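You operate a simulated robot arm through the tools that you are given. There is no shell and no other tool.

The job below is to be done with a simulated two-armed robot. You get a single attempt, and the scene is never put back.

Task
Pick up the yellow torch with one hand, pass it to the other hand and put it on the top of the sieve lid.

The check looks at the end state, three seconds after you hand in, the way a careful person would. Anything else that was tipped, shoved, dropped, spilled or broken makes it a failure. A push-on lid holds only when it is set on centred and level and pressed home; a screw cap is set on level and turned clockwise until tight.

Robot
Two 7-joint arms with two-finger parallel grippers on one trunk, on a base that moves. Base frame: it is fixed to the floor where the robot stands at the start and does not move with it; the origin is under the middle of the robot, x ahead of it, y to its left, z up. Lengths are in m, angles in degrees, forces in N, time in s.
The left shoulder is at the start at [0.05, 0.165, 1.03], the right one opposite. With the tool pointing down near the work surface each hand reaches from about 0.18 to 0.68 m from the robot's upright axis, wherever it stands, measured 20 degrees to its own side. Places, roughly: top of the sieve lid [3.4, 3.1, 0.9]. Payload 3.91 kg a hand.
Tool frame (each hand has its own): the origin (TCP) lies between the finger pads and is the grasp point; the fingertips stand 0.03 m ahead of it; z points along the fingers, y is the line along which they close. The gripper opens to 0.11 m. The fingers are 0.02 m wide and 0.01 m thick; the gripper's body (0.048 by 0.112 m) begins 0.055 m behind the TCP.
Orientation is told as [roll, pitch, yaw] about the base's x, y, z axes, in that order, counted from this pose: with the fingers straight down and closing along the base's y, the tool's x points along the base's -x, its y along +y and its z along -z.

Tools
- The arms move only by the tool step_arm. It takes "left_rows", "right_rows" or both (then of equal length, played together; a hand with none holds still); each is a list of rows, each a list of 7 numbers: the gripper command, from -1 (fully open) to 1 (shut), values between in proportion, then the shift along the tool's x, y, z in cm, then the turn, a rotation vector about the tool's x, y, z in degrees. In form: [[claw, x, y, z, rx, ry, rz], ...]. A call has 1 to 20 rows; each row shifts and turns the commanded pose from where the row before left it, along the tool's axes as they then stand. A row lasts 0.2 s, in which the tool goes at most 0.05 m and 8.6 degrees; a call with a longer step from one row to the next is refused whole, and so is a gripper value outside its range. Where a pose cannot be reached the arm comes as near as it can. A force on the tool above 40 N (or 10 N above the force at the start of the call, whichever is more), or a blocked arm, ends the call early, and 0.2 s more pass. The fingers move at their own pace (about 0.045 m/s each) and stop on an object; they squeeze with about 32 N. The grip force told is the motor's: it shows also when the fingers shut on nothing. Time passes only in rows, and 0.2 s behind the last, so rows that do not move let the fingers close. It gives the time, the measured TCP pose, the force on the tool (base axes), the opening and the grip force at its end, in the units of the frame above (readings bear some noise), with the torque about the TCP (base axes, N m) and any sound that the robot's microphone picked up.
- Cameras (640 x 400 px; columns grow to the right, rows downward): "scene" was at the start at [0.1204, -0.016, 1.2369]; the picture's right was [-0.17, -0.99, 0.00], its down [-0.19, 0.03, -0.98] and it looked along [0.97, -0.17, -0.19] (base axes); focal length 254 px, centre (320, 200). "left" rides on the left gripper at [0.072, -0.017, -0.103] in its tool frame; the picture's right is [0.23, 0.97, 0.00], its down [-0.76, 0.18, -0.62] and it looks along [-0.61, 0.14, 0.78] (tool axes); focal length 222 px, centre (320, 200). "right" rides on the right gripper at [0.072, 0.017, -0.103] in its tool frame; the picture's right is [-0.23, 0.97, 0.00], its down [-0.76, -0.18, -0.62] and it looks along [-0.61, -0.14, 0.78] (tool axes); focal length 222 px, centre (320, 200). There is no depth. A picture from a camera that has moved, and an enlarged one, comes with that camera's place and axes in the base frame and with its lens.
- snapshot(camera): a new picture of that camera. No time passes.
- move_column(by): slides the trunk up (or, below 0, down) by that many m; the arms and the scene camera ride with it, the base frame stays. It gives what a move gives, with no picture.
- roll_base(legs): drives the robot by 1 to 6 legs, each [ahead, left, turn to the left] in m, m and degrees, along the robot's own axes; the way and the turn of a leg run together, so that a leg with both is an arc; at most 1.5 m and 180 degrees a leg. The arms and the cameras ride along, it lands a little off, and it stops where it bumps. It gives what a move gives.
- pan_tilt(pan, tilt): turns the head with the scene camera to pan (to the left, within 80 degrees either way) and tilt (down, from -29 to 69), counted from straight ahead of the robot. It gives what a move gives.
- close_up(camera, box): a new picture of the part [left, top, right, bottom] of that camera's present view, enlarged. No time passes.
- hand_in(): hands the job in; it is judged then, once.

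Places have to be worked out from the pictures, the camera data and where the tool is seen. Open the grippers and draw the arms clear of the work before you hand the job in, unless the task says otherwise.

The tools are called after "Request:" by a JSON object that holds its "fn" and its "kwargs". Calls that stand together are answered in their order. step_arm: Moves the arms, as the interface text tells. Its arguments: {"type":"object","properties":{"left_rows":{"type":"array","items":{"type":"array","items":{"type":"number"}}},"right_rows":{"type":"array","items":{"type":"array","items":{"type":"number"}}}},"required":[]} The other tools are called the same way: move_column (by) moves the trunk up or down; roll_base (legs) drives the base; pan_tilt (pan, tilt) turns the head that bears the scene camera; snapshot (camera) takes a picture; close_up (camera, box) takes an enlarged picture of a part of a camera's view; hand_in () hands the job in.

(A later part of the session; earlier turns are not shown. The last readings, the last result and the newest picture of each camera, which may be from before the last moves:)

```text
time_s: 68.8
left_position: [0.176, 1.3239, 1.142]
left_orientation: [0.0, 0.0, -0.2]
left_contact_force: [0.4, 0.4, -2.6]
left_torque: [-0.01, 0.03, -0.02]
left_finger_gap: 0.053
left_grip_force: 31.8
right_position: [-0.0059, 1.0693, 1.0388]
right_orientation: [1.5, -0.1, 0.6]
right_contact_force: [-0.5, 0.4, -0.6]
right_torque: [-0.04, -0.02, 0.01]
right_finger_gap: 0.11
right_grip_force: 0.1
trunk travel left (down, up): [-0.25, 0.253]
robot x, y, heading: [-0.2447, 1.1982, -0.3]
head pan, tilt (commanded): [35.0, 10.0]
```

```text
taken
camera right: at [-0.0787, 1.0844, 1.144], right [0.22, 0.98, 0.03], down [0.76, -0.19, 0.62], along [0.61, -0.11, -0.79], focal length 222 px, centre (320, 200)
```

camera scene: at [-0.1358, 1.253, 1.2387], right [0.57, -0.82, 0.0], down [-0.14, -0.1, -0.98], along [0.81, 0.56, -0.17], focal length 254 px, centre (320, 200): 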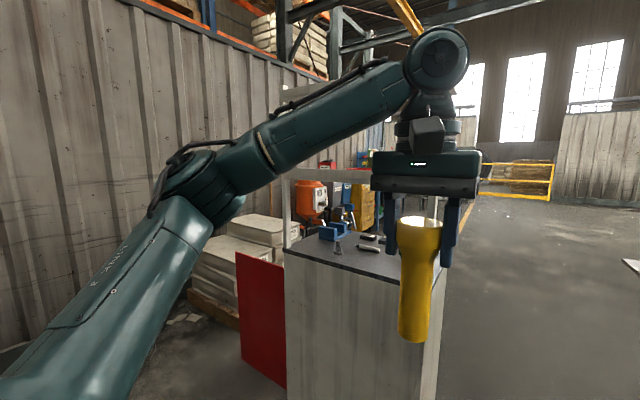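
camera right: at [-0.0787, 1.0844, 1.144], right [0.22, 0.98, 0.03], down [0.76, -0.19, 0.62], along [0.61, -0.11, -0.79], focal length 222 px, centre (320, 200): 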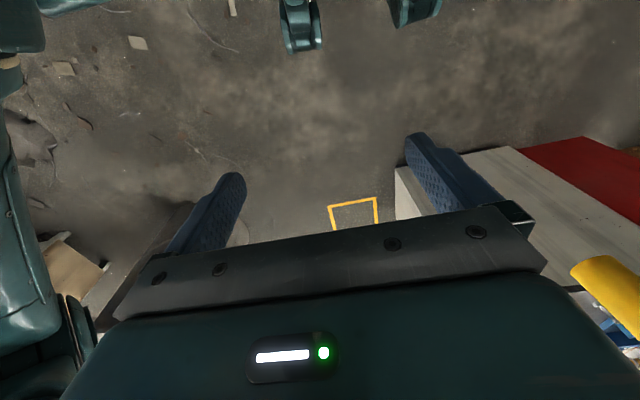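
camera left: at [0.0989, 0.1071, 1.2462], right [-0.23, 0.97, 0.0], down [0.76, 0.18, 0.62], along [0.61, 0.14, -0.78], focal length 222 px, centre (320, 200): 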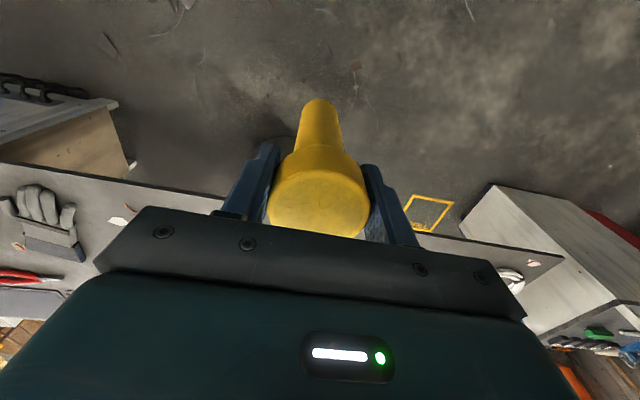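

The right hand is tucked again at about 0.24 m ahead. I'll pass the gap sideways, facing the bench, so that my elbows don't meet the shelf post. First I raise the trunk 0.1 m for clearance over the bench items, then turn right 90° where there is room.

Request:
{"fn": "move_column", "kwargs": {"by": 0.1}}

Request:
{"fn": "roll_base", "kwargs": {"legs": [[0, 0, -90]]}}

Request:
{"fn": "pan_tilt", "kwargs": {"pan": 70, "tilt": 35}}

Request:
{"fn": "snapshot", "kwargs": {"camera": "scene"}}

Request:
{"fn": "snapshot", "kwargs": {"camera": "left"}}

```text
time_s: 70.2
left_position: [0.1746, 1.3228, 1.2411]
left_orientation: [0.0, 0.1, -0.1]
left_contact_force: [-0.8, -0.6, -2.4]
left_torque: [-0.01, -0.02, 0.01]
left_finger_gap: 0.0531
left_grip_force: 32.1
right_position: [-0.0066, 1.0698, 1.14]
right_orientation: [1.7, -0.1, 0.7]
right_contact_force: [0.6, 0.2, -0.5]
right_torque: [0.01, 0.02, 0.0]
right_finger_gap: 0.1101
right_grip_force: 0.1
trunk travel left (down, up): [-0.35, 0.153]
robot x, y, heading: [-0.2406, 1.1998, -0.2]
head pan, tilt (commanded): [35.0, 10.0]
```

```text
time_s: 74.3
left_position: [-0.1146, 0.7842, 1.2425]
left_orientation: [0.0, 0.1, -89.6]
left_contact_force: [-0.4, 0.4, -1.6]
left_torque: [0.04, 0.01, -0.02]
left_finger_gap: 0.053
left_grip_force: 32.2
right_position: [-0.3688, 0.964, 1.1392]
right_orientation: [1.6, -0.1, -88.6]
right_contact_force: [0.5, -0.8, 0.0]
right_torque: [0.0, -0.02, -0.01]
right_finger_gap: 0.11
right_grip_force: 0.1
trunk travel left (down, up): [-0.35, 0.153]
robot x, y, heading: [-0.2406, 1.1976, -89.3]
head pan, tilt (commanded): [35.0, 10.0]
```

```text
time_s: 75.4
left_position: [-0.1138, 0.784, 1.2426]
left_orientation: [0.0, 0.1, -89.7]
left_contact_force: [0.1, -0.3, -2.3]
left_torque: [0.02, 0.03, 0.0]
left_finger_gap: 0.0531
left_grip_force: 32.1
right_position: [-0.3684, 0.9633, 1.1395]
right_orientation: [1.5, -0.2, -88.6]
right_contact_force: [-0.7, 0.0, -0.4]
right_torque: [0.01, -0.02, -0.03]
right_finger_gap: 0.1101
right_grip_force: 0.2
trunk travel left (down, up): [-0.35, 0.153]
robot x, y, heading: [-0.2389, 1.1992, -89.4]
head pan, tilt (commanded): [70.0, 35.0]
```

```text
taken
camera scene: at [-0.1585, 1.141, 1.2987], right [-0.34, -0.94, 0.0], down [-0.54, 0.19, -0.82], along [0.77, -0.28, -0.57], focal length 254 px, centre (320, 200)
```

scene: 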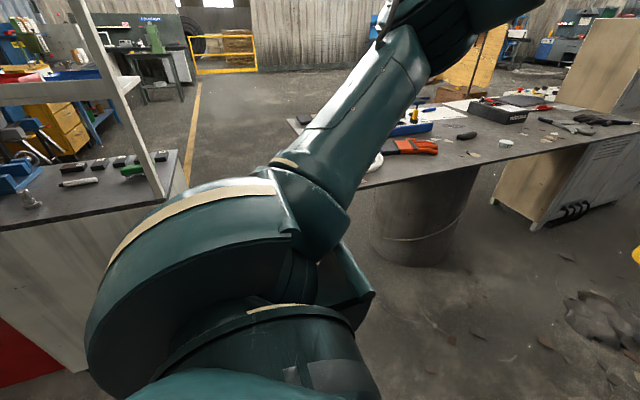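

```text
taken
camera left: at [-0.1314, 0.8569, 1.3461], right [0.97, 0.23, 0.0], down [0.18, -0.76, 0.62], along [0.15, -0.6, -0.78], focal length 222 px, centre (320, 200)
```

left: 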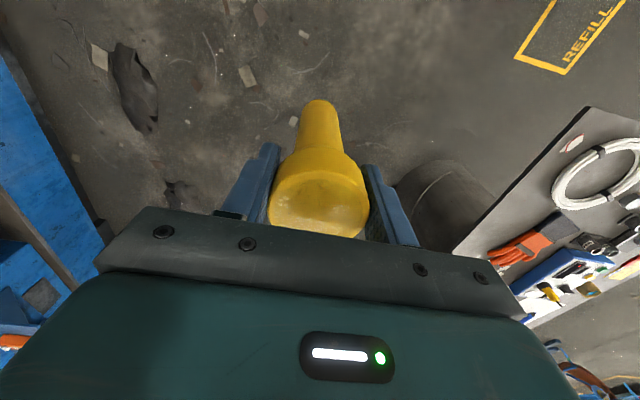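

The turn went cleanly. Now I move 0.08 m toward the bench line (y≈1.12) and strafe left in two stages, checking for bumps.

Request:
{"fn": "roll_base", "kwargs": {"legs": [[0.08, 0, -0.6], [0, 0.75, 0]]}}

Request:
{"fn": "snapshot", "kwargs": {"camera": "scene"}}

Request:
{"fn": "snapshot", "kwargs": {"camera": "left"}}

Request:
{"fn": "snapshot", "kwargs": {"camera": "right"}}

```text
time_s: 83.0
left_position: [0.6166, 0.6902, 1.2416]
left_orientation: [-0.1, 0.1, -91.5]
left_contact_force: [-0.4, -0.5, -2.6]
left_torque: [0.02, 0.03, 0.01]
left_finger_gap: 0.053
left_grip_force: 31.8
right_position: [0.3689, 0.8779, 1.1396]
right_orientation: [1.6, -0.1, -90.6]
right_contact_force: [-0.1, -0.4, -0.3]
right_torque: [0.01, 0.0, -0.03]
right_finger_gap: 0.1099
right_grip_force: 0.1
trunk travel left (down, up): [-0.35, 0.153]
robot x, y, heading: [0.5007, 1.1088, -91.7]
head pan, tilt (commanded): [70.0, 35.0]
```

```text
taken
camera scene: at [0.584, 1.0478, 1.2986], right [-0.37, -0.93, 0.0], down [-0.53, 0.21, -0.82], along [0.76, -0.3, -0.57], focal length 254 px, centre (320, 200)
```

scene: 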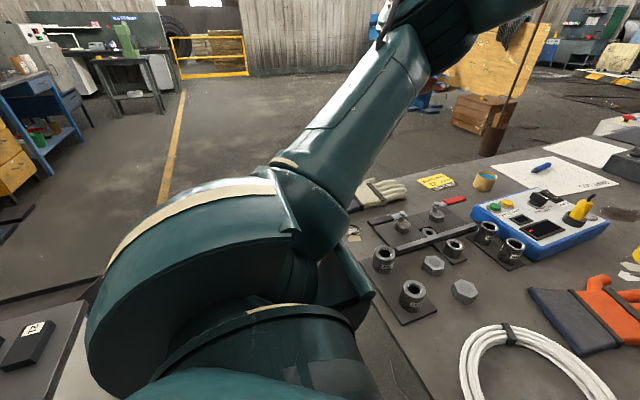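

```text
taken
camera left: at [0.6016, 0.7629, 1.3461], right [0.98, 0.2, 0.0], down [0.16, -0.77, 0.62], along [0.13, -0.61, -0.78], focal length 222 px, centre (320, 200)
```

left: 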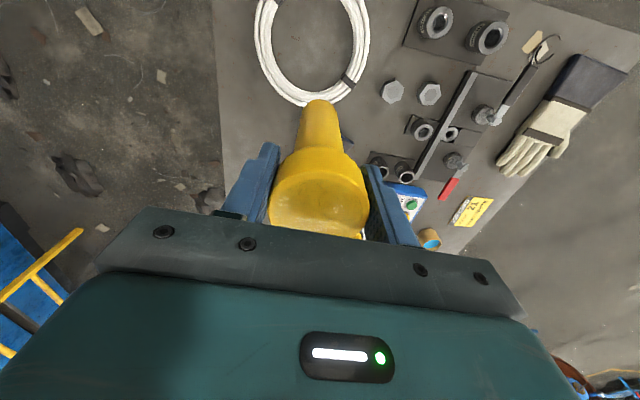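

```text
taken
camera right: at [0.3831, 0.9521, 1.244], right [0.97, -0.24, 0.03], down [-0.2, -0.76, 0.62], along [-0.13, -0.61, -0.79], focal length 222 px, centre (320, 200)
```

right: 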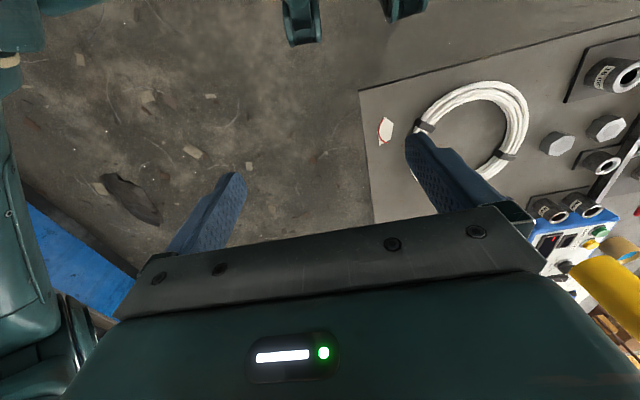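

No bumps so far: robot at [0.50, 1.11], with the bench edge at y≈0.863. I correct the heading, ease back 2 cm to centre in the gap, and strafe on past the cabinet.

Request:
{"fn": "roll_base", "kwargs": {"legs": [[-0.02, 0, 1.7]]}}

Request:
{"fn": "roll_base", "kwargs": {"legs": [[0, 0.4, 0]]}}

Request:
{"fn": "snapshot", "kwargs": {"camera": "scene"}}

Request:
{"fn": "snapshot", "kwargs": {"camera": "right"}}

```text
time_s: 83.9
left_position: [0.6269, 0.7087, 1.242]
left_orientation: [0.1, 0.1, -90.1]
left_contact_force: [0.3, -1.1, -1.7]
left_torque: [0.04, -0.01, -0.03]
left_finger_gap: 0.0533
left_grip_force: 31.3
right_position: [0.3746, 0.8891, 1.1398]
right_orientation: [1.7, 0.1, -89.1]
right_contact_force: [-0.2, 0.3, 0.0]
right_torque: [0.03, -0.02, 0.01]
right_finger_gap: 0.1099
right_grip_force: 0.1
trunk travel left (down, up): [-0.35, 0.153]
robot x, y, heading: [0.5013, 1.1249, -90.3]
head pan, tilt (commanded): [70.0, 35.0]
stopped in leg 1: the robot was blocked; the commanded pose is now the measured one
```

```text
time_s: 85.0
left_position: [0.6372, 0.7041, 1.2413]
left_orientation: [0.1, 0.1, -89.7]
left_contact_force: [0.4, -0.5, -2.0]
left_torque: [-0.01, -0.01, -0.01]
left_finger_gap: 0.0531
left_grip_force: 32.0
right_position: [0.383, 0.886, 1.1397]
right_orientation: [1.7, -0.2, -88.6]
right_contact_force: [-0.8, -0.3, -0.1]
right_torque: [-0.01, 0.01, -0.03]
right_finger_gap: 0.1099
right_grip_force: 0.2
trunk travel left (down, up): [-0.35, 0.153]
robot x, y, heading: [0.5091, 1.1216, -89.8]
head pan, tilt (commanded): [70.0, 35.0]
stopped in leg 1: the robot was blocked; the commanded pose is now the measured one
```

```text
taken
camera scene: at [0.5929, 1.0624, 1.2986], right [-0.34, -0.94, 0.0], down [-0.54, 0.19, -0.82], along [0.77, -0.28, -0.57], focal length 254 px, centre (320, 200)
```

scene: 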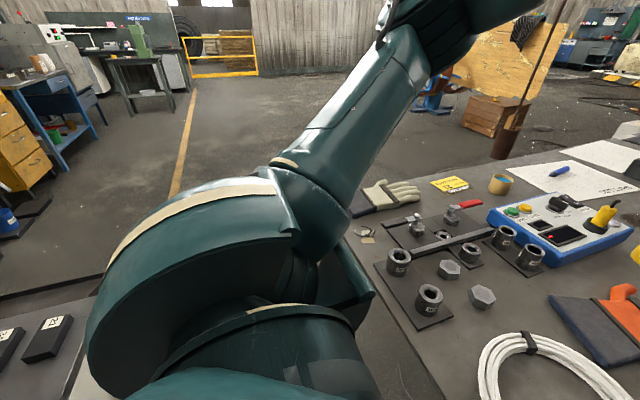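

```text
taken
camera right: at [0.3952, 0.9608, 1.2443], right [0.98, -0.2, 0.03], down [-0.18, -0.77, 0.62], along [-0.1, -0.61, -0.79], focal length 222 px, centre (320, 200)
```

right: 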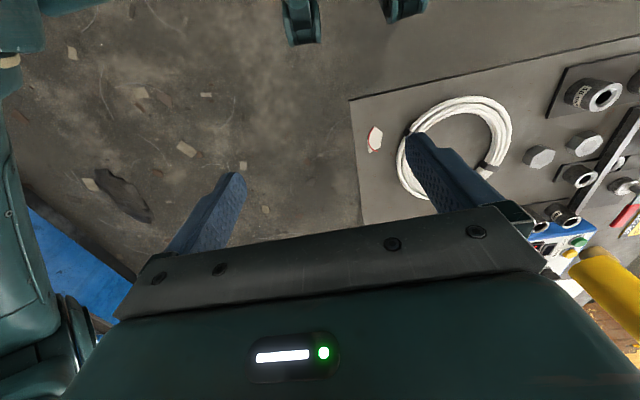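

Something low on my back touched the cabinet corner near [0.69, 1.40]. It looks like a footprint of about 0.33 m radius, so I should pass closer to the bench. My chest front is at most about 0.18 m, so I move ahead 0.065 m and try the strafe in short legs, after checking that the cabinet wasn't disturbed.

Request:
{"fn": "roll_base", "kwargs": {"legs": [[0.06, 0, 0]]}}

Request:
{"fn": "snapshot", "kwargs": {"camera": "right"}}

Request:
{"fn": "pan_tilt", "kwargs": {"pan": 80, "tilt": 30}}

Request:
{"fn": "snapshot", "kwargs": {"camera": "scene"}}

```text
time_s: 86.0
left_position: [0.6379, 0.6461, 1.2423]
left_orientation: [0.0, 0.1, -89.7]
left_contact_force: [-0.6, -0.8, -2.4]
left_torque: [0.01, 0.05, 0.01]
left_finger_gap: 0.0532
left_grip_force: 32.6
right_position: [0.383, 0.8252, 1.1403]
right_orientation: [1.7, 0.0, -88.8]
right_contact_force: [-0.5, -0.5, -0.6]
right_torque: [-0.01, -0.02, 0.0]
right_finger_gap: 0.11
right_grip_force: 0.0
trunk travel left (down, up): [-0.35, 0.153]
robot x, y, heading: [0.5087, 1.0598, -90.0]
head pan, tilt (commanded): [70.0, 35.0]
```

```text
taken
camera right: at [0.3956, 0.901, 1.2441], right [0.98, -0.2, 0.03], down [-0.18, -0.77, 0.62], along [-0.1, -0.61, -0.79], focal length 222 px, centre (320, 200)
```

right: 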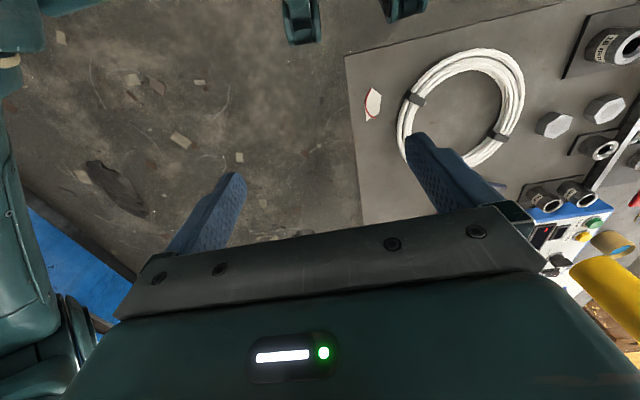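

```text
time_s: 86.7
left_position: [0.6376, 0.6472, 1.2429]
left_orientation: [0.1, 0.1, -89.6]
left_contact_force: [-0.3, -0.7, -1.2]
left_torque: [0.02, -0.03, 0.0]
left_finger_gap: 0.053
left_grip_force: 32.3
right_position: [0.3819, 0.8277, 1.1392]
right_orientation: [1.8, -0.1, -88.7]
right_contact_force: [-0.8, 0.6, -0.3]
right_torque: [-0.02, 0.04, -0.01]
right_finger_gap: 0.1099
right_grip_force: 0.0
trunk travel left (down, up): [-0.35, 0.153]
robot x, y, heading: [0.5073, 1.0626, -90.0]
head pan, tilt (commanded): [80.0, 30.0]
```

```text
taken
camera scene: at [0.5995, 1.0178, 1.3064], right [-0.17, -0.99, 0.0], down [-0.49, 0.09, -0.87], along [0.85, -0.15, -0.5], focal length 254 px, centre (320, 200)
```

scene: 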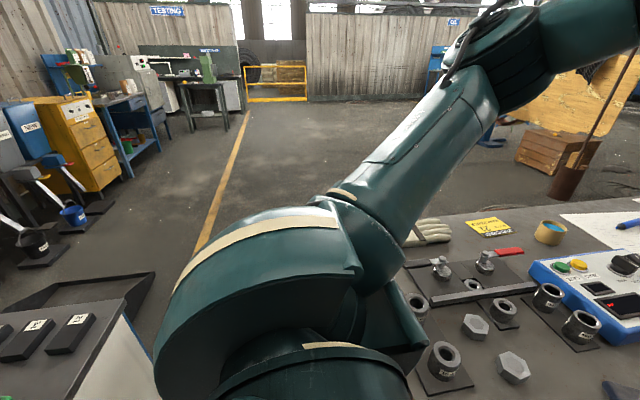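

The way past the cabinet looks open, with a black tray on the floor further back-left to avoid. I strafe left in short legs at y≈1.06.

Request:
{"fn": "roll_base", "kwargs": {"legs": [[0, 0.3, 0]]}}

Request:
{"fn": "snapshot", "kwargs": {"camera": "right"}}

Request:
{"fn": "snapshot", "kwargs": {"camera": "scene"}}

```text
time_s: 89.9
left_position: [0.9403, 0.6471, 1.2417]
left_orientation: [0.2, 0.0, -90.1]
left_contact_force: [0.3, -0.5, -3.3]
left_torque: [0.02, 0.02, 0.03]
left_finger_gap: 0.0529
left_grip_force: 32.1
right_position: [0.6878, 0.8285, 1.1399]
right_orientation: [1.8, -0.1, -88.9]
right_contact_force: [0.2, 0.0, -0.5]
right_torque: [-0.01, 0.0, -0.01]
right_finger_gap: 0.1101
right_grip_force: 0.1
trunk travel left (down, up): [-0.35, 0.153]
robot x, y, heading: [0.8126, 1.0618, -90.0]
head pan, tilt (commanded): [80.0, 30.0]
```

```text
taken
camera right: at [0.6993, 0.903, 1.2442], right [0.98, -0.21, 0.03], down [-0.18, -0.76, 0.62], along [-0.11, -0.61, -0.79], focal length 222 px, centre (320, 200)
```

right: 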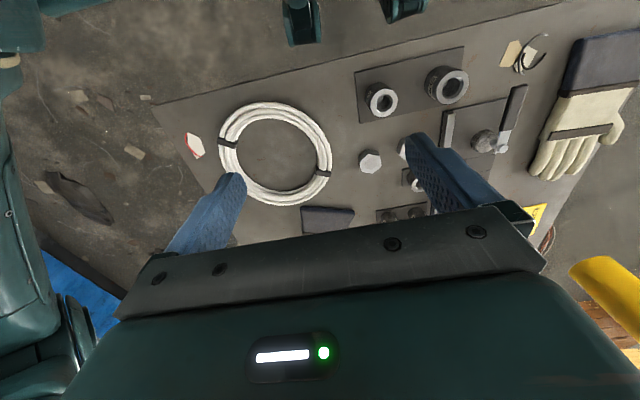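

```text
taken
camera scene: at [0.904, 1.0178, 1.3064], right [-0.18, -0.98, 0.0], down [-0.49, 0.09, -0.87], along [0.85, -0.15, -0.5], focal length 254 px, centre (320, 200)
```

scene: 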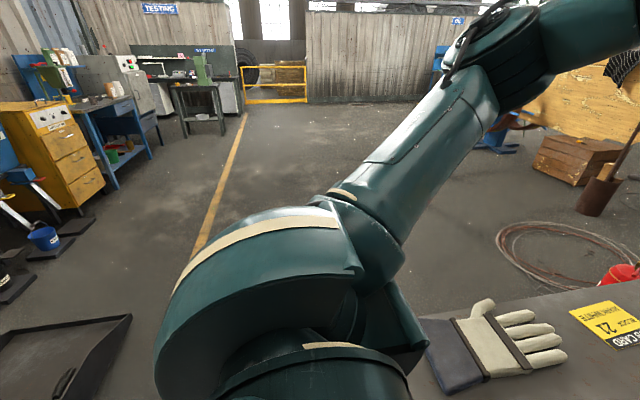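

No contact at [0.81, 1.06]. I continue strafing past the bench's and cabinet's far ends.

Request:
{"fn": "roll_base", "kwargs": {"legs": [[0, 0.4, 0]]}}

Request:
{"fn": "roll_base", "kwargs": {"legs": [[0, 0.4, 0]]}}

Request:
{"fn": "snapshot", "kwargs": {"camera": "scene"}}

```text
time_s: 94.0
left_position: [1.3438, 0.6469, 1.2429]
left_orientation: [0.1, 0.0, -90.1]
left_contact_force: [0.4, -0.4, -2.4]
left_torque: [0.06, 0.0, 0.01]
left_finger_gap: 0.0528
left_grip_force: 32.0
right_position: [1.0896, 0.8274, 1.1402]
right_orientation: [1.7, -0.2, -88.9]
right_contact_force: [-0.3, -0.9, -0.1]
right_torque: [0.03, 0.01, -0.02]
right_finger_gap: 0.1102
right_grip_force: 0.0
trunk travel left (down, up): [-0.35, 0.153]
robot x, y, heading: [1.2152, 1.0643, -90.3]
head pan, tilt (commanded): [80.0, 30.0]
```

```text
time_s: 98.1
left_position: [1.7397, 0.6454, 1.2419]
left_orientation: [0.1, 0.1, -90.3]
left_contact_force: [-0.1, 0.0, -2.6]
left_torque: [0.03, -0.02, 0.01]
left_finger_gap: 0.0528
left_grip_force: 31.4
right_position: [1.4886, 0.8269, 1.1397]
right_orientation: [1.8, -0.1, -89.1]
right_contact_force: [0.7, 1.1, -0.1]
right_torque: [-0.01, 0.01, 0.02]
right_finger_gap: 0.11
right_grip_force: 0.0
trunk travel left (down, up): [-0.35, 0.153]
robot x, y, heading: [1.6193, 1.0638, -90.5]
head pan, tilt (commanded): [80.0, 30.0]
```

```text
taken
camera scene: at [1.7057, 1.0161, 1.3064], right [-0.18, -0.98, 0.0], down [-0.49, 0.09, -0.87], along [0.85, -0.15, -0.5], focal length 254 px, centre (320, 200)
```

scene: 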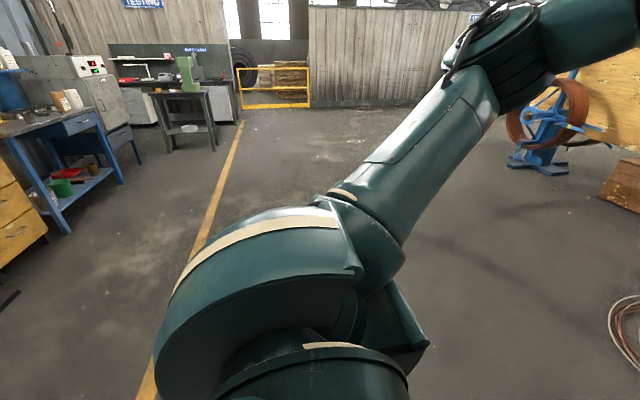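

Past both obstacles now, at [1.62, 1.06], with open floor ahead. I strafe on to x≈2.5 and then turn to face the sieve, toward +y.

Request:
{"fn": "roll_base", "kwargs": {"legs": [[0, 0.9, 0]]}}

Request:
{"fn": "snapshot", "kwargs": {"camera": "scene"}}

Request:
{"fn": "roll_base", "kwargs": {"legs": [[0, 0, 90], [0, 0, 90]]}}

Request:
{"fn": "pan_tilt", "kwargs": {"pan": 0, "tilt": 20}}

Request:
{"fn": "snapshot", "kwargs": {"camera": "scene"}}

Request:
{"fn": "pan_tilt", "kwargs": {"pan": -35, "tilt": 20}}

Request:
{"fn": "snapshot", "kwargs": {"camera": "scene"}}

```text
time_s: 106.3
left_position: [2.6451, 0.6399, 1.2414]
left_orientation: [0.1, 0.1, -90.2]
left_contact_force: [-1.0, 0.5, -2.0]
left_torque: [0.01, -0.01, 0.02]
left_finger_gap: 0.0529
left_grip_force: 31.7
right_position: [2.3914, 0.8232, 1.1401]
right_orientation: [1.7, -0.1, -89.3]
right_contact_force: [-0.2, -0.4, 0.0]
right_torque: [0.01, -0.01, 0.04]
right_finger_gap: 0.1102
right_grip_force: 0.1
trunk travel left (down, up): [-0.35, 0.153]
robot x, y, heading: [2.5179, 1.0577, -90.2]
head pan, tilt (commanded): [80.0, 30.0]
```

```text
taken
camera scene: at [2.6097, 1.0116, 1.3064], right [-0.18, -0.98, 0.0], down [-0.49, 0.09, -0.87], along [0.85, -0.15, -0.5], focal length 254 px, centre (320, 200)
```

scene: 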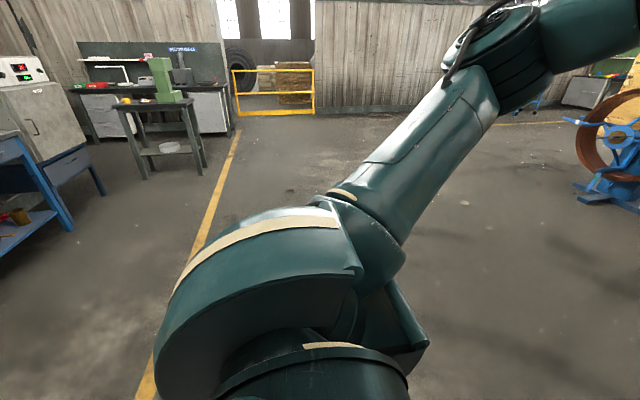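

```text
time_s: 114.4
left_position: [2.3966, 1.4739, 1.2422]
left_orientation: [0.1, 0.1, 90.0]
left_contact_force: [0.4, -0.1, -3.1]
left_torque: [0.01, 0.0, 0.03]
left_finger_gap: 0.0528
left_grip_force: 31.8
right_position: [2.651, 1.2921, 1.1411]
right_orientation: [1.7, -0.2, 91.0]
right_contact_force: [0.6, -0.6, -1.5]
right_torque: [-0.04, 0.0, 0.0]
right_finger_gap: 0.1098
right_grip_force: 0.1
trunk travel left (down, up): [-0.35, 0.153]
robot x, y, heading: [2.5197, 1.0547, 89.7]
head pan, tilt (commanded): [80.0, 30.0]
```

```text
time_s: 115.9
left_position: [2.3972, 1.4732, 1.2421]
left_orientation: [0.0, 0.0, 89.9]
left_contact_force: [-0.3, 0.0, -2.7]
left_torque: [0.01, 0.01, 0.02]
left_finger_gap: 0.053
left_grip_force: 31.5
right_position: [2.6522, 1.2924, 1.1394]
right_orientation: [1.7, 0.0, 90.9]
right_contact_force: [-0.1, -0.1, -0.6]
right_torque: [0.02, 0.01, 0.01]
right_finger_gap: 0.1098
right_grip_force: 0.2
trunk travel left (down, up): [-0.35, 0.153]
robot x, y, heading: [2.5242, 1.0567, 90.1]
head pan, tilt (commanded): [0.0, 20.0]
```

```text
taken
camera scene: at [2.5207, 1.1798, 1.3225], right [1.0, 0.0, 0.0], down [0.0, -0.34, -0.94], along [0.0, 0.94, -0.34], focal length 254 px, centre (320, 200)
```

scene: 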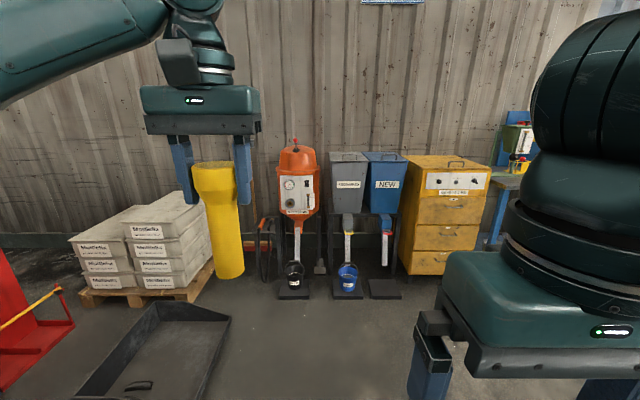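

```text
time_s: 116.9
left_position: [2.3968, 1.4737, 1.242]
left_orientation: [0.1, 0.1, 90.1]
left_contact_force: [0.8, 0.5, -2.8]
left_torque: [-0.01, 0.03, 0.0]
left_finger_gap: 0.053
left_grip_force: 32.0
right_position: [2.6498, 1.2915, 1.1392]
right_orientation: [1.6, -0.1, 91.0]
right_contact_force: [-0.3, -0.1, -0.9]
right_torque: [-0.01, -0.01, -0.01]
right_finger_gap: 0.1099
right_grip_force: 0.0
trunk travel left (down, up): [-0.35, 0.153]
robot x, y, heading: [2.5223, 1.0604, 89.9]
head pan, tilt (commanded): [-35.0, 20.0]
```

```text
taken
camera scene: at [2.5741, 1.163, 1.3225], right [0.82, -0.57, 0.0], down [-0.2, -0.28, -0.94], along [0.54, 0.77, -0.34], focal length 254 px, centre (320, 200)
```

scene: 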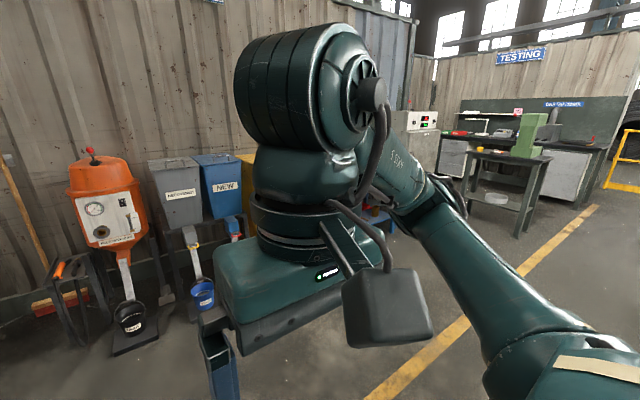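

I'm facing the wall side now and the sieve is ahead-right. I return the head to centre and zoom in on the sieve to place it.

Request:
{"fn": "pan_tilt", "kwargs": {"pan": -10, "tilt": 20}}

Request:
{"fn": "snapshot", "kwargs": {"camera": "scene"}}

Request:
{"fn": "close_up", "kwargs": {"camera": "scene", "box": [290, 120, 450, 280]}}

```text
time_s: 117.8
left_position: [2.3976, 1.4738, 1.2413]
left_orientation: [0.1, 0.1, 90.0]
left_contact_force: [0.4, 0.7, -2.0]
left_torque: [0.02, 0.02, -0.01]
left_finger_gap: 0.0528
left_grip_force: 31.7
right_position: [2.6502, 1.2923, 1.1408]
right_orientation: [1.6, -0.1, 91.0]
right_contact_force: [-0.3, -0.2, -0.1]
right_torque: [-0.01, -0.02, 0.01]
right_finger_gap: 0.11
right_grip_force: 0.0
trunk travel left (down, up): [-0.35, 0.153]
robot x, y, heading: [2.5175, 1.0613, 89.9]
head pan, tilt (commanded): [-10.0, 20.0]
```

```text
taken
camera scene: at [2.5371, 1.1784, 1.3225], right [0.98, -0.18, 0.0], down [-0.06, -0.34, -0.94], along [0.17, 0.93, -0.34], focal length 254 px, centre (320, 200)
```

scene: 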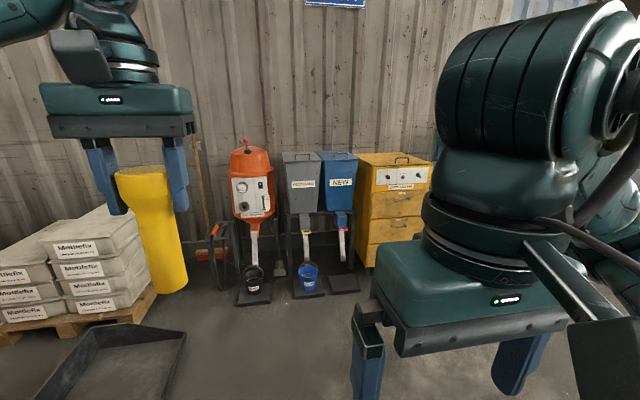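

```text
2.50 times, centred on (370, 200) of scene
camera zoom: at [2.5371, 1.1784, 1.3225], right [0.98, -0.18, 0.0], down [-0.06, -0.34, -0.94], along [0.17, 0.93, -0.34], focal length 634 px, centre (195, 200)
```

zoom: 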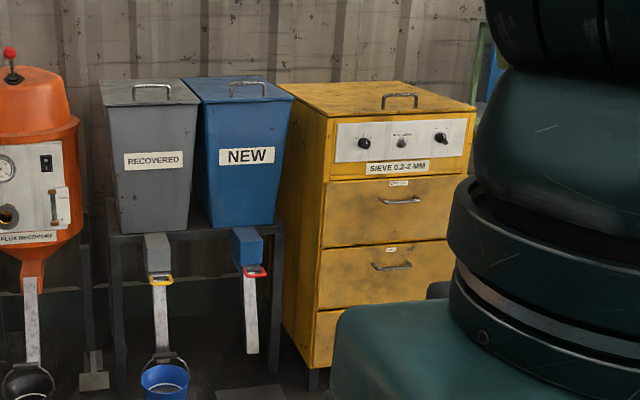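

The sieve top spans about x 3.25–3.70 and y 2.88–3.35 at z≈0.92–0.93, with the handle near the front at about [3.50, 2.96]. I plan to stand the torch at about [3.42, 3.06], behind and beside the handle. I strafe right 1 m, then drive partway toward the sieve and look again.

Request:
{"fn": "roll_base", "kwargs": {"legs": [[0, -1.0, 0]]}}

Request:
{"fn": "roll_base", "kwargs": {"legs": [[0.9, 0, 0]]}}

Request:
{"fn": "pan_tilt", "kwargs": {"pan": 0, "tilt": 25}}

Request:
{"fn": "snapshot", "kwargs": {"camera": "scene"}}

Request:
{"fn": "snapshot", "kwargs": {"camera": "left"}}

```text
time_s: 126.6
left_position: [3.3664, 1.4693, 1.2424]
left_orientation: [0.1, 0.1, 89.4]
left_contact_force: [0.4, 0.6, -2.8]
left_torque: [0.0, 0.01, 0.01]
left_finger_gap: 0.0525
left_grip_force: 31.9
right_position: [3.6168, 1.2837, 1.1393]
right_orientation: [1.7, -0.1, 90.5]
right_contact_force: [0.3, -0.3, -0.2]
right_torque: [-0.01, -0.03, 0.01]
right_finger_gap: 0.1104
right_grip_force: 0.0
trunk travel left (down, up): [-0.35, 0.153]
robot x, y, heading: [3.4831, 1.0527, 89.3]
head pan, tilt (commanded): [-10.0, 20.0]
```

```text
time_s: 131.4
left_position: [3.3894, 2.3734, 1.2429]
left_orientation: [0.1, 0.1, 88.5]
left_contact_force: [-0.1, -0.4, -2.3]
left_torque: [-0.01, 0.0, -0.04]
left_finger_gap: 0.0531
left_grip_force: 32.3
right_position: [3.6377, 2.1853, 1.1396]
right_orientation: [1.6, -0.1, 89.4]
right_contact_force: [-0.2, 0.4, -0.7]
right_torque: [0.0, -0.02, -0.03]
right_finger_gap: 0.1099
right_grip_force: 0.0
trunk travel left (down, up): [-0.35, 0.153]
robot x, y, heading: [3.5047, 1.9574, 88.6]
head pan, tilt (commanded): [-10.0, 20.0]
```

```text
time_s: 132.1
left_position: [3.389, 2.3748, 1.242]
left_orientation: [0.1, 0.1, 88.5]
left_contact_force: [0.0, -0.4, -2.4]
left_torque: [-0.01, -0.01, -0.01]
left_finger_gap: 0.053
left_grip_force: 32.2
right_position: [3.6368, 2.1857, 1.1415]
right_orientation: [1.6, 0.0, 89.6]
right_contact_force: [1.0, 0.5, 0.6]
right_torque: [0.01, 0.02, 0.0]
right_finger_gap: 0.1099
right_grip_force: 0.1
trunk travel left (down, up): [-0.35, 0.153]
robot x, y, heading: [3.5047, 1.9556, 88.2]
head pan, tilt (commanded): [0.0, 25.0]
```

```text
taken
camera scene: at [3.5054, 2.0756, 1.3144], right [1.0, -0.03, 0.0], down [-0.01, -0.42, -0.91], along [0.03, 0.91, -0.42], focal length 254 px, centre (320, 200)
```

scene: 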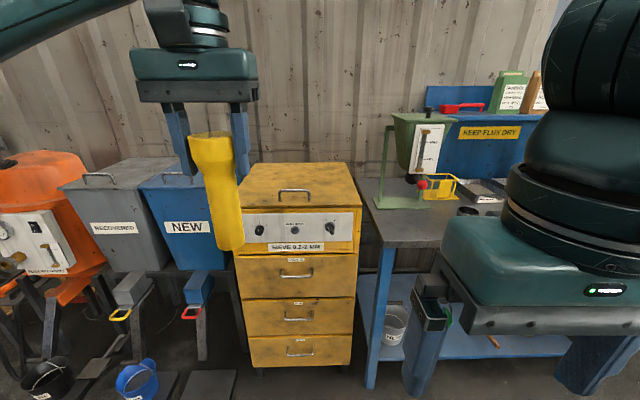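

```text
taken
camera left: at [3.4045, 2.3012, 1.3459], right [-0.98, -0.2, 0.0], down [-0.16, 0.77, 0.62], along [-0.13, 0.61, -0.78], focal length 222 px, centre (320, 200)
```

left: 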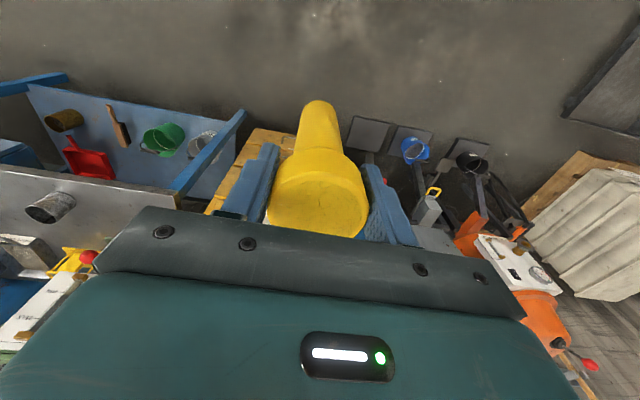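

The sieve with its flat lid and front handle is now close ahead. I zoom in to measure the lid.

Request:
{"fn": "close_up", "kwargs": {"camera": "scene", "box": [220, 140, 420, 265]}}

Request:
{"fn": "close_up", "kwargs": {"camera": "scene", "box": [220, 300, 380, 400]}}

```text
3.20 times, centred on (320, 202) of scene
camera zoom: at [3.5054, 2.0756, 1.3144], right [1.0, -0.03, 0.0], down [-0.01, -0.42, -0.91], along [0.03, 0.91, -0.42], focal length 811 px, centre (320, 192)
```

zoom: 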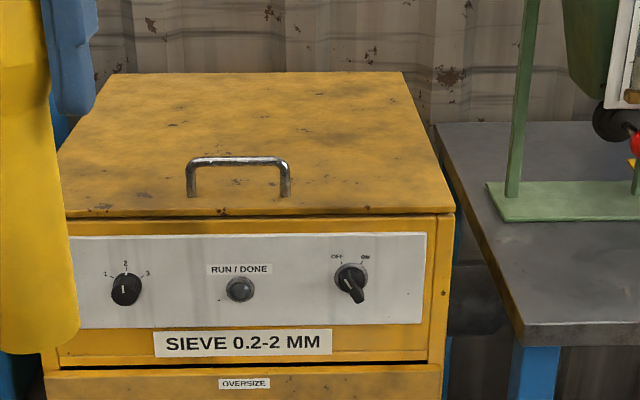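

```text
4.00 times, centred on (300, 350) of scene
camera zoom: at [3.5054, 2.0756, 1.3144], right [1.0, -0.03, 0.0], down [-0.01, -0.42, -0.91], along [0.03, 0.91, -0.42], focal length 1014 px, centre (400, -400)
```

zoom: 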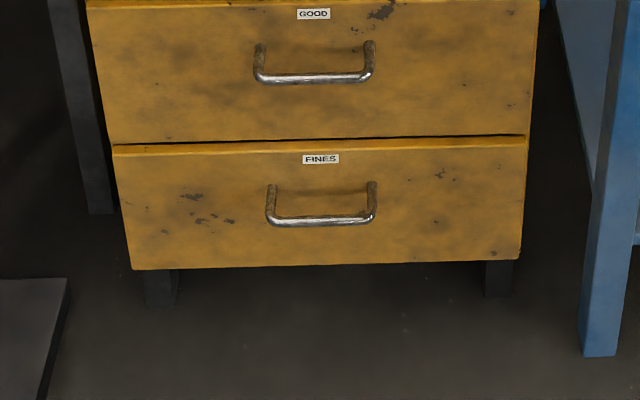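

The lid spans about x 3.21–3.675 and y 2.85–3.35 at z≈0.935. Its handle is at x 3.385–3.49, y≈2.88, about 4.5 cm high. I drive up to y≈2.485 and square the heading, which keeps about 0.36 m from axis to cabinet.

Request:
{"fn": "roll_base", "kwargs": {"legs": [[0.35, 0.02, 1.6]]}}

Request:
{"fn": "pan_tilt", "kwargs": {"pan": 0, "tilt": 40}}

Request:
{"fn": "snapshot", "kwargs": {"camera": "scene"}}

Request:
{"fn": "snapshot", "kwargs": {"camera": "right"}}

```text
time_s: 134.4
left_position: [3.3639, 2.723, 1.2418]
left_orientation: [0.1, 0.1, 90.0]
left_contact_force: [-0.7, 0.0, -3.3]
left_torque: [0.01, 0.03, -0.02]
left_finger_gap: 0.0531
left_grip_force: 32.3
right_position: [3.6173, 2.5399, 1.14]
right_orientation: [1.7, 0.0, 90.9]
right_contact_force: [0.3, 0.4, 0.4]
right_torque: [0.0, 0.0, -0.01]
right_finger_gap: 0.1101
right_grip_force: 0.0
trunk travel left (down, up): [-0.35, 0.153]
robot x, y, heading: [3.4859, 2.3085, 89.8]
head pan, tilt (commanded): [0.0, 25.0]
```

```text
time_s: 135.2
left_position: [3.3643, 2.7234, 1.2414]
left_orientation: [0.0, 0.1, 89.9]
left_contact_force: [0.1, -0.1, -2.3]
left_torque: [0.0, 0.0, 0.0]
left_finger_gap: 0.0529
left_grip_force: 32.0
right_position: [3.617, 2.541, 1.1396]
right_orientation: [1.7, -0.1, 91.0]
right_contact_force: [-0.2, -0.5, 0.2]
right_torque: [-0.03, 0.02, -0.01]
right_finger_gap: 0.11
right_grip_force: 0.2
trunk travel left (down, up): [-0.35, 0.153]
robot x, y, heading: [3.487, 2.3049, 90.0]
head pan, tilt (commanded): [0.0, 40.0]
```

```text
taken
camera scene: at [3.4873, 2.4209, 1.2911], right [1.0, 0.0, 0.0], down [0.0, -0.64, -0.77], along [0.0, 0.77, -0.64], focal length 254 px, centre (320, 200)
```

scene: 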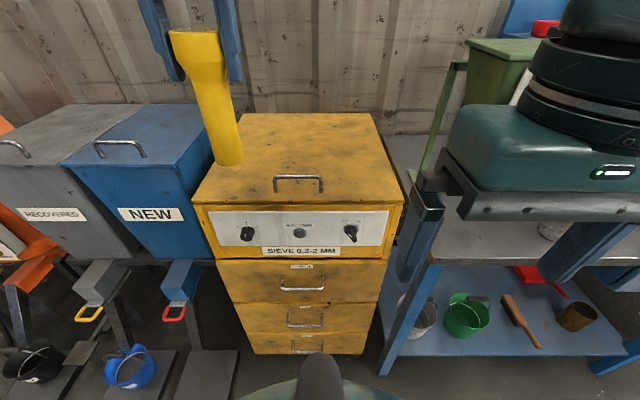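

```text
taken
camera right: at [3.6054, 2.4696, 1.2443], right [-0.98, 0.21, 0.03], down [0.18, 0.76, 0.62], along [0.11, 0.61, -0.79], focal length 222 px, centre (320, 200)
```

right: 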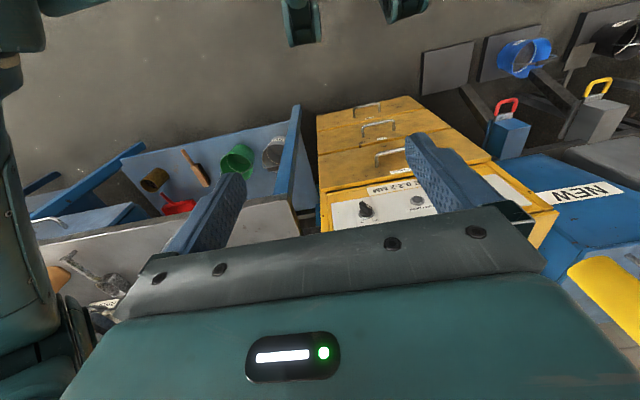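

The geometry is confirmed: lid front edge at y≈2.83–2.845, z≈0.94. I move ahead the last 0.165 m and check that nothing blocks.

Request:
{"fn": "roll_base", "kwargs": {"legs": [[0.165, 0, 0]]}}

Request:
{"fn": "snapshot", "kwargs": {"camera": "scene"}}

Request:
{"fn": "snapshot", "kwargs": {"camera": "left"}}

```text
time_s: 136.6
left_position: [3.3662, 2.8914, 1.2429]
left_orientation: [0.1, 0.1, 89.8]
left_contact_force: [-0.9, 0.6, -2.6]
left_torque: [-0.01, -0.01, 0.0]
left_finger_gap: 0.0528
left_grip_force: 31.6
right_position: [3.6195, 2.71, 1.1394]
right_orientation: [1.7, 0.0, 90.9]
right_contact_force: [0.0, -0.1, -0.1]
right_torque: [-0.04, 0.0, -0.01]
right_finger_gap: 0.11
right_grip_force: 0.1
trunk travel left (down, up): [-0.35, 0.153]
robot x, y, heading: [3.4892, 2.473, 89.7]
head pan, tilt (commanded): [0.0, 40.0]
```

```text
taken
camera scene: at [3.488, 2.59, 1.291], right [1.0, 0.0, 0.0], down [0.0, -0.64, -0.77], along [0.0, 0.77, -0.64], focal length 254 px, centre (320, 200)
```

scene: 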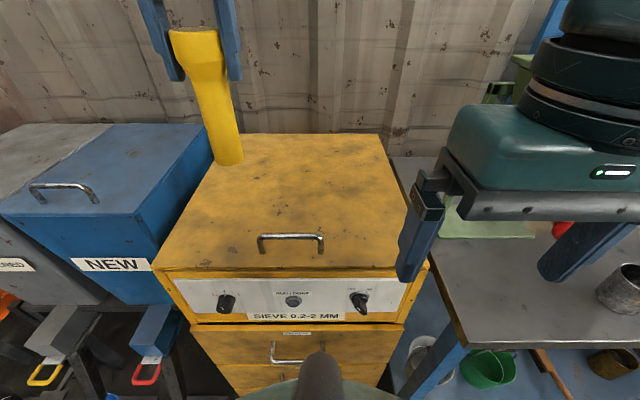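

```text
taken
camera left: at [3.3819, 2.8202, 1.3458], right [-0.97, -0.22, 0.0], down [-0.17, 0.76, 0.62], along [-0.14, 0.61, -0.78], focal length 222 px, centre (320, 200)
```

left: 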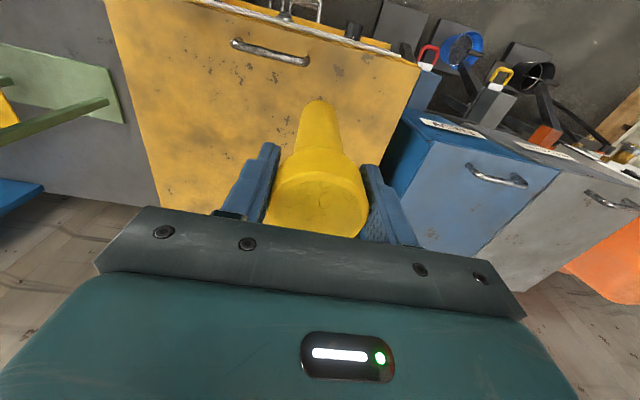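

All clear and not blocked. I extend the left hand over the lid to about [3.43, 3.03], keeping height.

Request:
{"fn": "step_arm", "kwargs": {"left_rows": [[1, -2.3, -1.07, 0, 0, 0, 0], [1, -2.3, -1.07, 0, 0, 0, 0], [1, -2.3, -1.07, 0, 0, 0, 0], [1, -2.3, -1.07, 0, 0, 0, 0], [1, -2.3, -1.07, 0, 0, 0, 0], [1, -2.3, -1.07, 0, 0, 0, 0], [1, 0, 0, 0, 0, 0, 0]]}}

Request:
{"fn": "snapshot", "kwargs": {"camera": "scene"}}

Request:
{"fn": "snapshot", "kwargs": {"camera": "left"}}

```text
time_s: 138.2
left_position: [3.4278, 3.0277, 1.2407]
left_orientation: [0.1, -0.1, 89.7]
left_contact_force: [0.7, 0.5, -3.4]
left_torque: [-0.02, 0.01, 0.0]
left_finger_gap: 0.0528
left_grip_force: 31.8
right_position: [3.6169, 2.7092, 1.1396]
right_orientation: [1.6, 0.0, 90.8]
right_contact_force: [-0.1, 0.2, 0.1]
right_torque: [0.0, -0.01, -0.01]
right_finger_gap: 0.1099
right_grip_force: 0.0
trunk travel left (down, up): [-0.35, 0.153]
robot x, y, heading: [3.4877, 2.4715, 89.8]
head pan, tilt (commanded): [0.0, 40.0]
```

```text
taken
camera scene: at [3.4872, 2.5894, 1.2911], right [1.0, 0.0, 0.0], down [0.0, -0.64, -0.77], along [0.0, 0.77, -0.64], focal length 254 px, centre (320, 200)
```

scene: 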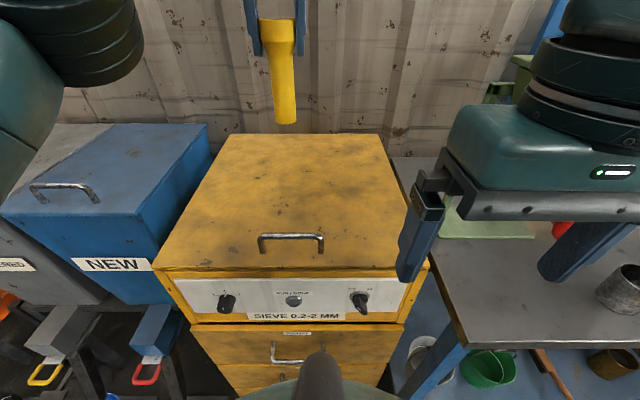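

```text
taken
camera left: at [3.4447, 2.9567, 1.3448], right [-0.97, -0.22, 0.0], down [-0.17, 0.76, 0.62], along [-0.14, 0.61, -0.78], focal length 222 px, centre (320, 200)
```

left: 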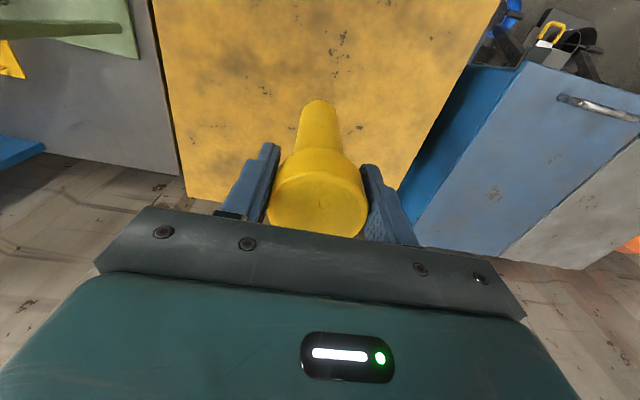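

The torch hangs over the lid's middle. I zoom both views to check that it hangs vertically before lowering.

Request:
{"fn": "close_up", "kwargs": {"camera": "scene", "box": [232, 0, 328, 140]}}

Request:
{"fn": "close_up", "kwargs": {"camera": "left", "box": [240, 80, 400, 240]}}

```text
2.86 times, centred on (280, 70) of scene
camera zoom: at [3.4872, 2.5894, 1.2911], right [1.0, 0.0, 0.0], down [0.0, -0.64, -0.77], along [0.0, 0.77, -0.64], focal length 724 px, centre (434, 571)
```

zoom: 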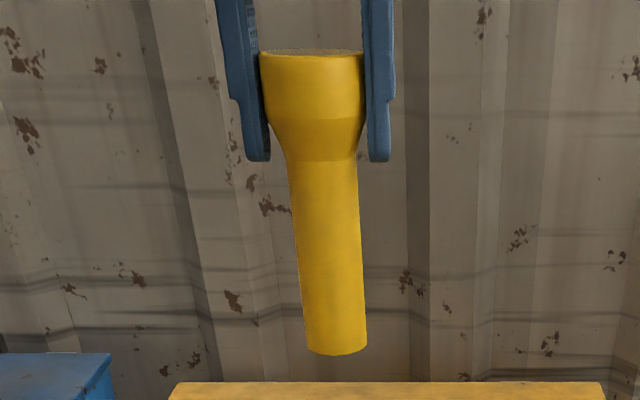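

```text
2.50 times, centred on (320, 160) of left
camera zoom: at [3.4447, 2.9567, 1.3448], right [-0.97, -0.22, 0.0], down [-0.17, 0.76, 0.62], along [-0.14, 0.61, -0.78], focal length 555 px, centre (320, 300)
```

zoom: 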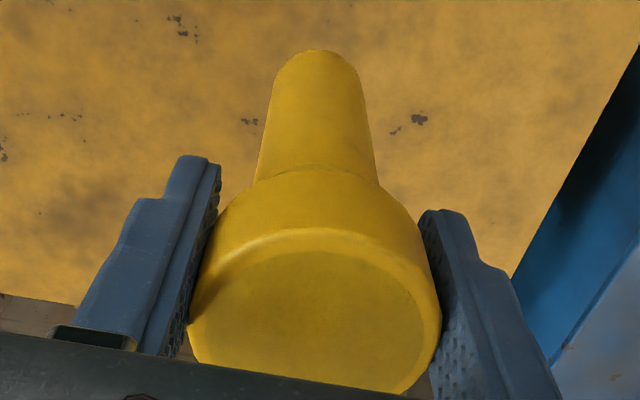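

The torch is vertical within about a degree or two. I lower 0.14 m, leaving the base a few cm above the lid.

Request:
{"fn": "step_arm", "kwargs": {"left_rows": [[1, 0, 0, 2, 0, 0, 0], [1, 0, 0, 2, 0, 0, 0], [1, 0, 0, 2, 0, 0, 0], [1, 0, 0, 2, 0, 0, 0], [1, 0, 0, 2, 0, 0, 0], [1, 0, 0, 2, 0, 0, 0], [1, 0, 0, 1.5, 0, 0, 0], [1, 0, 0, 0, 0, 0, 0]]}}

Request:
{"fn": "close_up", "kwargs": {"camera": "scene", "box": [200, 40, 400, 240]}}

Request:
{"fn": "snapshot", "kwargs": {"camera": "scene"}}

Request:
{"fn": "snapshot", "kwargs": {"camera": "left"}}

```text
time_s: 140.0
left_position: [3.4286, 3.0299, 1.1065]
left_orientation: [0.0, 0.1, 89.9]
left_contact_force: [-0.5, 0.5, -1.9]
left_torque: [0.0, 0.01, 0.04]
left_finger_gap: 0.0529
left_grip_force: 32.2
right_position: [3.6189, 2.7086, 1.1396]
right_orientation: [1.7, -0.1, 91.0]
right_contact_force: [0.2, 0.5, 0.5]
right_torque: [0.01, 0.03, -0.03]
right_finger_gap: 0.1098
right_grip_force: 0.1
trunk travel left (down, up): [-0.35, 0.153]
robot x, y, heading: [3.4883, 2.4725, 89.8]
head pan, tilt (commanded): [0.0, 40.0]
```

```text
2.00 times, centred on (300, 140) of scene
camera zoom: at [3.4881, 2.5893, 1.2911], right [1.0, 0.0, 0.0], down [0.0, -0.64, -0.77], along [0.0, 0.77, -0.64], focal length 507 px, centre (360, 320)
```

zoom: 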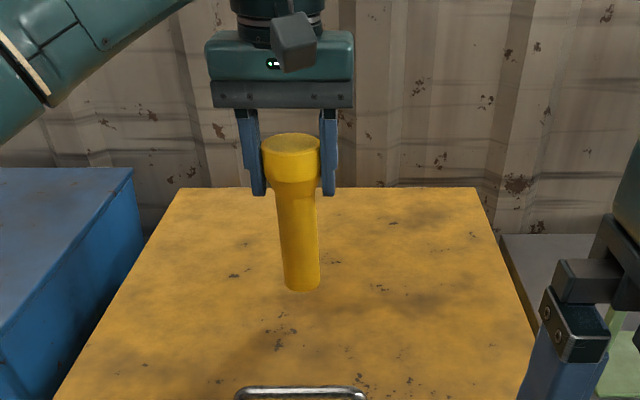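

```text
taken
camera scene: at [3.4881, 2.5893, 1.2911], right [1.0, 0.0, 0.0], down [0.0, -0.64, -0.77], along [0.0, 0.77, -0.64], focal length 254 px, centre (320, 200)
```

scene: 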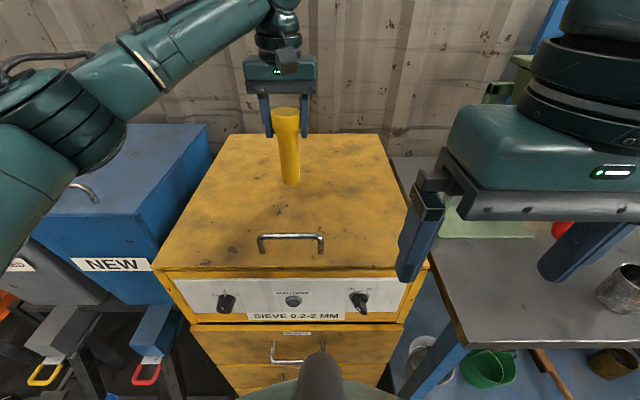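

```text
taken
camera left: at [3.4461, 2.9573, 1.2107], right [-0.97, -0.22, 0.0], down [-0.17, 0.76, 0.62], along [-0.14, 0.61, -0.78], focal length 222 px, centre (320, 200)
```

left: 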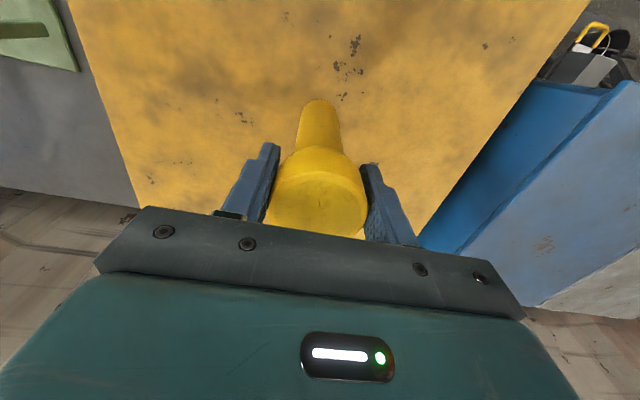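

The torch base is about 3 cm above the lid, and the left elbow clears the bin beside it. I lower slowly, watching for contact.

Request:
{"fn": "step_arm", "kwargs": {"left_rows": [[1, 0, 0, 0.6, 0, 0, 0], [1, 0, 0, 0.6, 0, 0, 0], [1, 0, 0, 0.4, 0, 0, 0], [1, 0, 0, 0.4, 0, 0, 0], [1, 0, 0, 0, 0, 0, 0]]}}

Request:
{"fn": "close_up", "kwargs": {"camera": "scene", "box": [250, 100, 350, 200]}}

```text
time_s: 141.2
left_position: [3.429, 3.0284, 1.0873]
left_orientation: [0.1, 0.0, 89.8]
left_contact_force: [0.3, -0.1, -2.4]
left_torque: [0.01, 0.0, -0.01]
left_finger_gap: 0.0529
left_grip_force: 31.4
right_position: [3.6188, 2.709, 1.1397]
right_orientation: [1.7, -0.1, 90.9]
right_contact_force: [0.6, 0.2, -0.2]
right_torque: [0.01, 0.0, 0.0]
right_finger_gap: 0.1101
right_grip_force: 0.0
trunk travel left (down, up): [-0.35, 0.153]
robot x, y, heading: [3.4856, 2.474, 89.5]
head pan, tilt (commanded): [0.0, 40.0]
```

```text
4.00 times, centred on (300, 150) of scene
camera zoom: at [3.4881, 2.5893, 1.2911], right [1.0, 0.0, 0.0], down [0.0, -0.64, -0.77], along [0.0, 0.77, -0.64], focal length 1014 px, centre (400, 400)
```

zoom: 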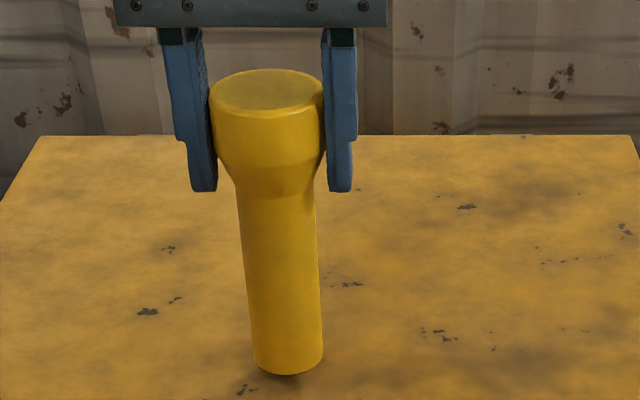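

A contact shadow is forming right under the base, with no force yet. I continue in 2 mm steps.

Request:
{"fn": "step_arm", "kwargs": {"left_rows": [[1, 0, 0, 0.2, 0, 0, 0], [1, 0, 0, 0.2, 0, 0, 0], [1, 0, 0, 0.2, 0, 0, 0], [1, 0, 0, 0, 0, 0, 0]]}}

Request:
{"fn": "close_up", "kwargs": {"camera": "scene", "box": [270, 160, 330, 200]}}

```text
time_s: 142.2
left_position: [3.4293, 3.028, 1.0806]
left_orientation: [0.2, 0.1, 89.7]
left_contact_force: [-0.4, 0.1, -2.6]
left_torque: [0.02, -0.01, -0.02]
left_finger_gap: 0.0526
left_grip_force: 32.0
right_position: [3.6185, 2.711, 1.1411]
right_orientation: [1.6, -0.2, 90.9]
right_contact_force: [0.3, -1.1, -0.2]
right_torque: [-0.02, 0.01, 0.03]
right_finger_gap: 0.11
right_grip_force: 0.0
trunk travel left (down, up): [-0.35, 0.153]
robot x, y, heading: [3.4884, 2.4748, 89.8]
head pan, tilt (commanded): [0.0, 40.0]
```

```text
10.00 times, centred on (300, 180) of scene
camera zoom: at [3.4881, 2.5893, 1.2911], right [1.0, 0.0, 0.0], down [0.0, -0.64, -0.77], along [0.0, 0.77, -0.64], focal length 2535 px, centre (520, 400)
```

zoom: 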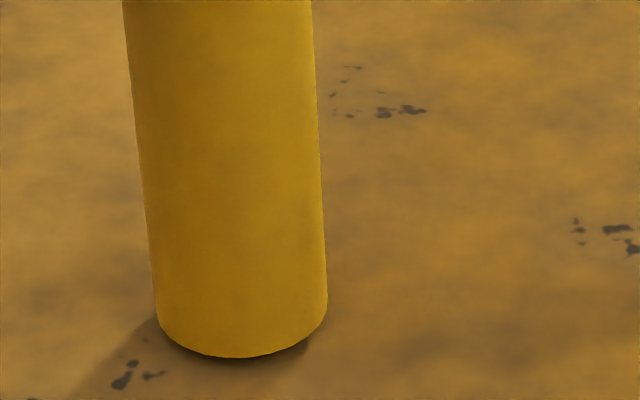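

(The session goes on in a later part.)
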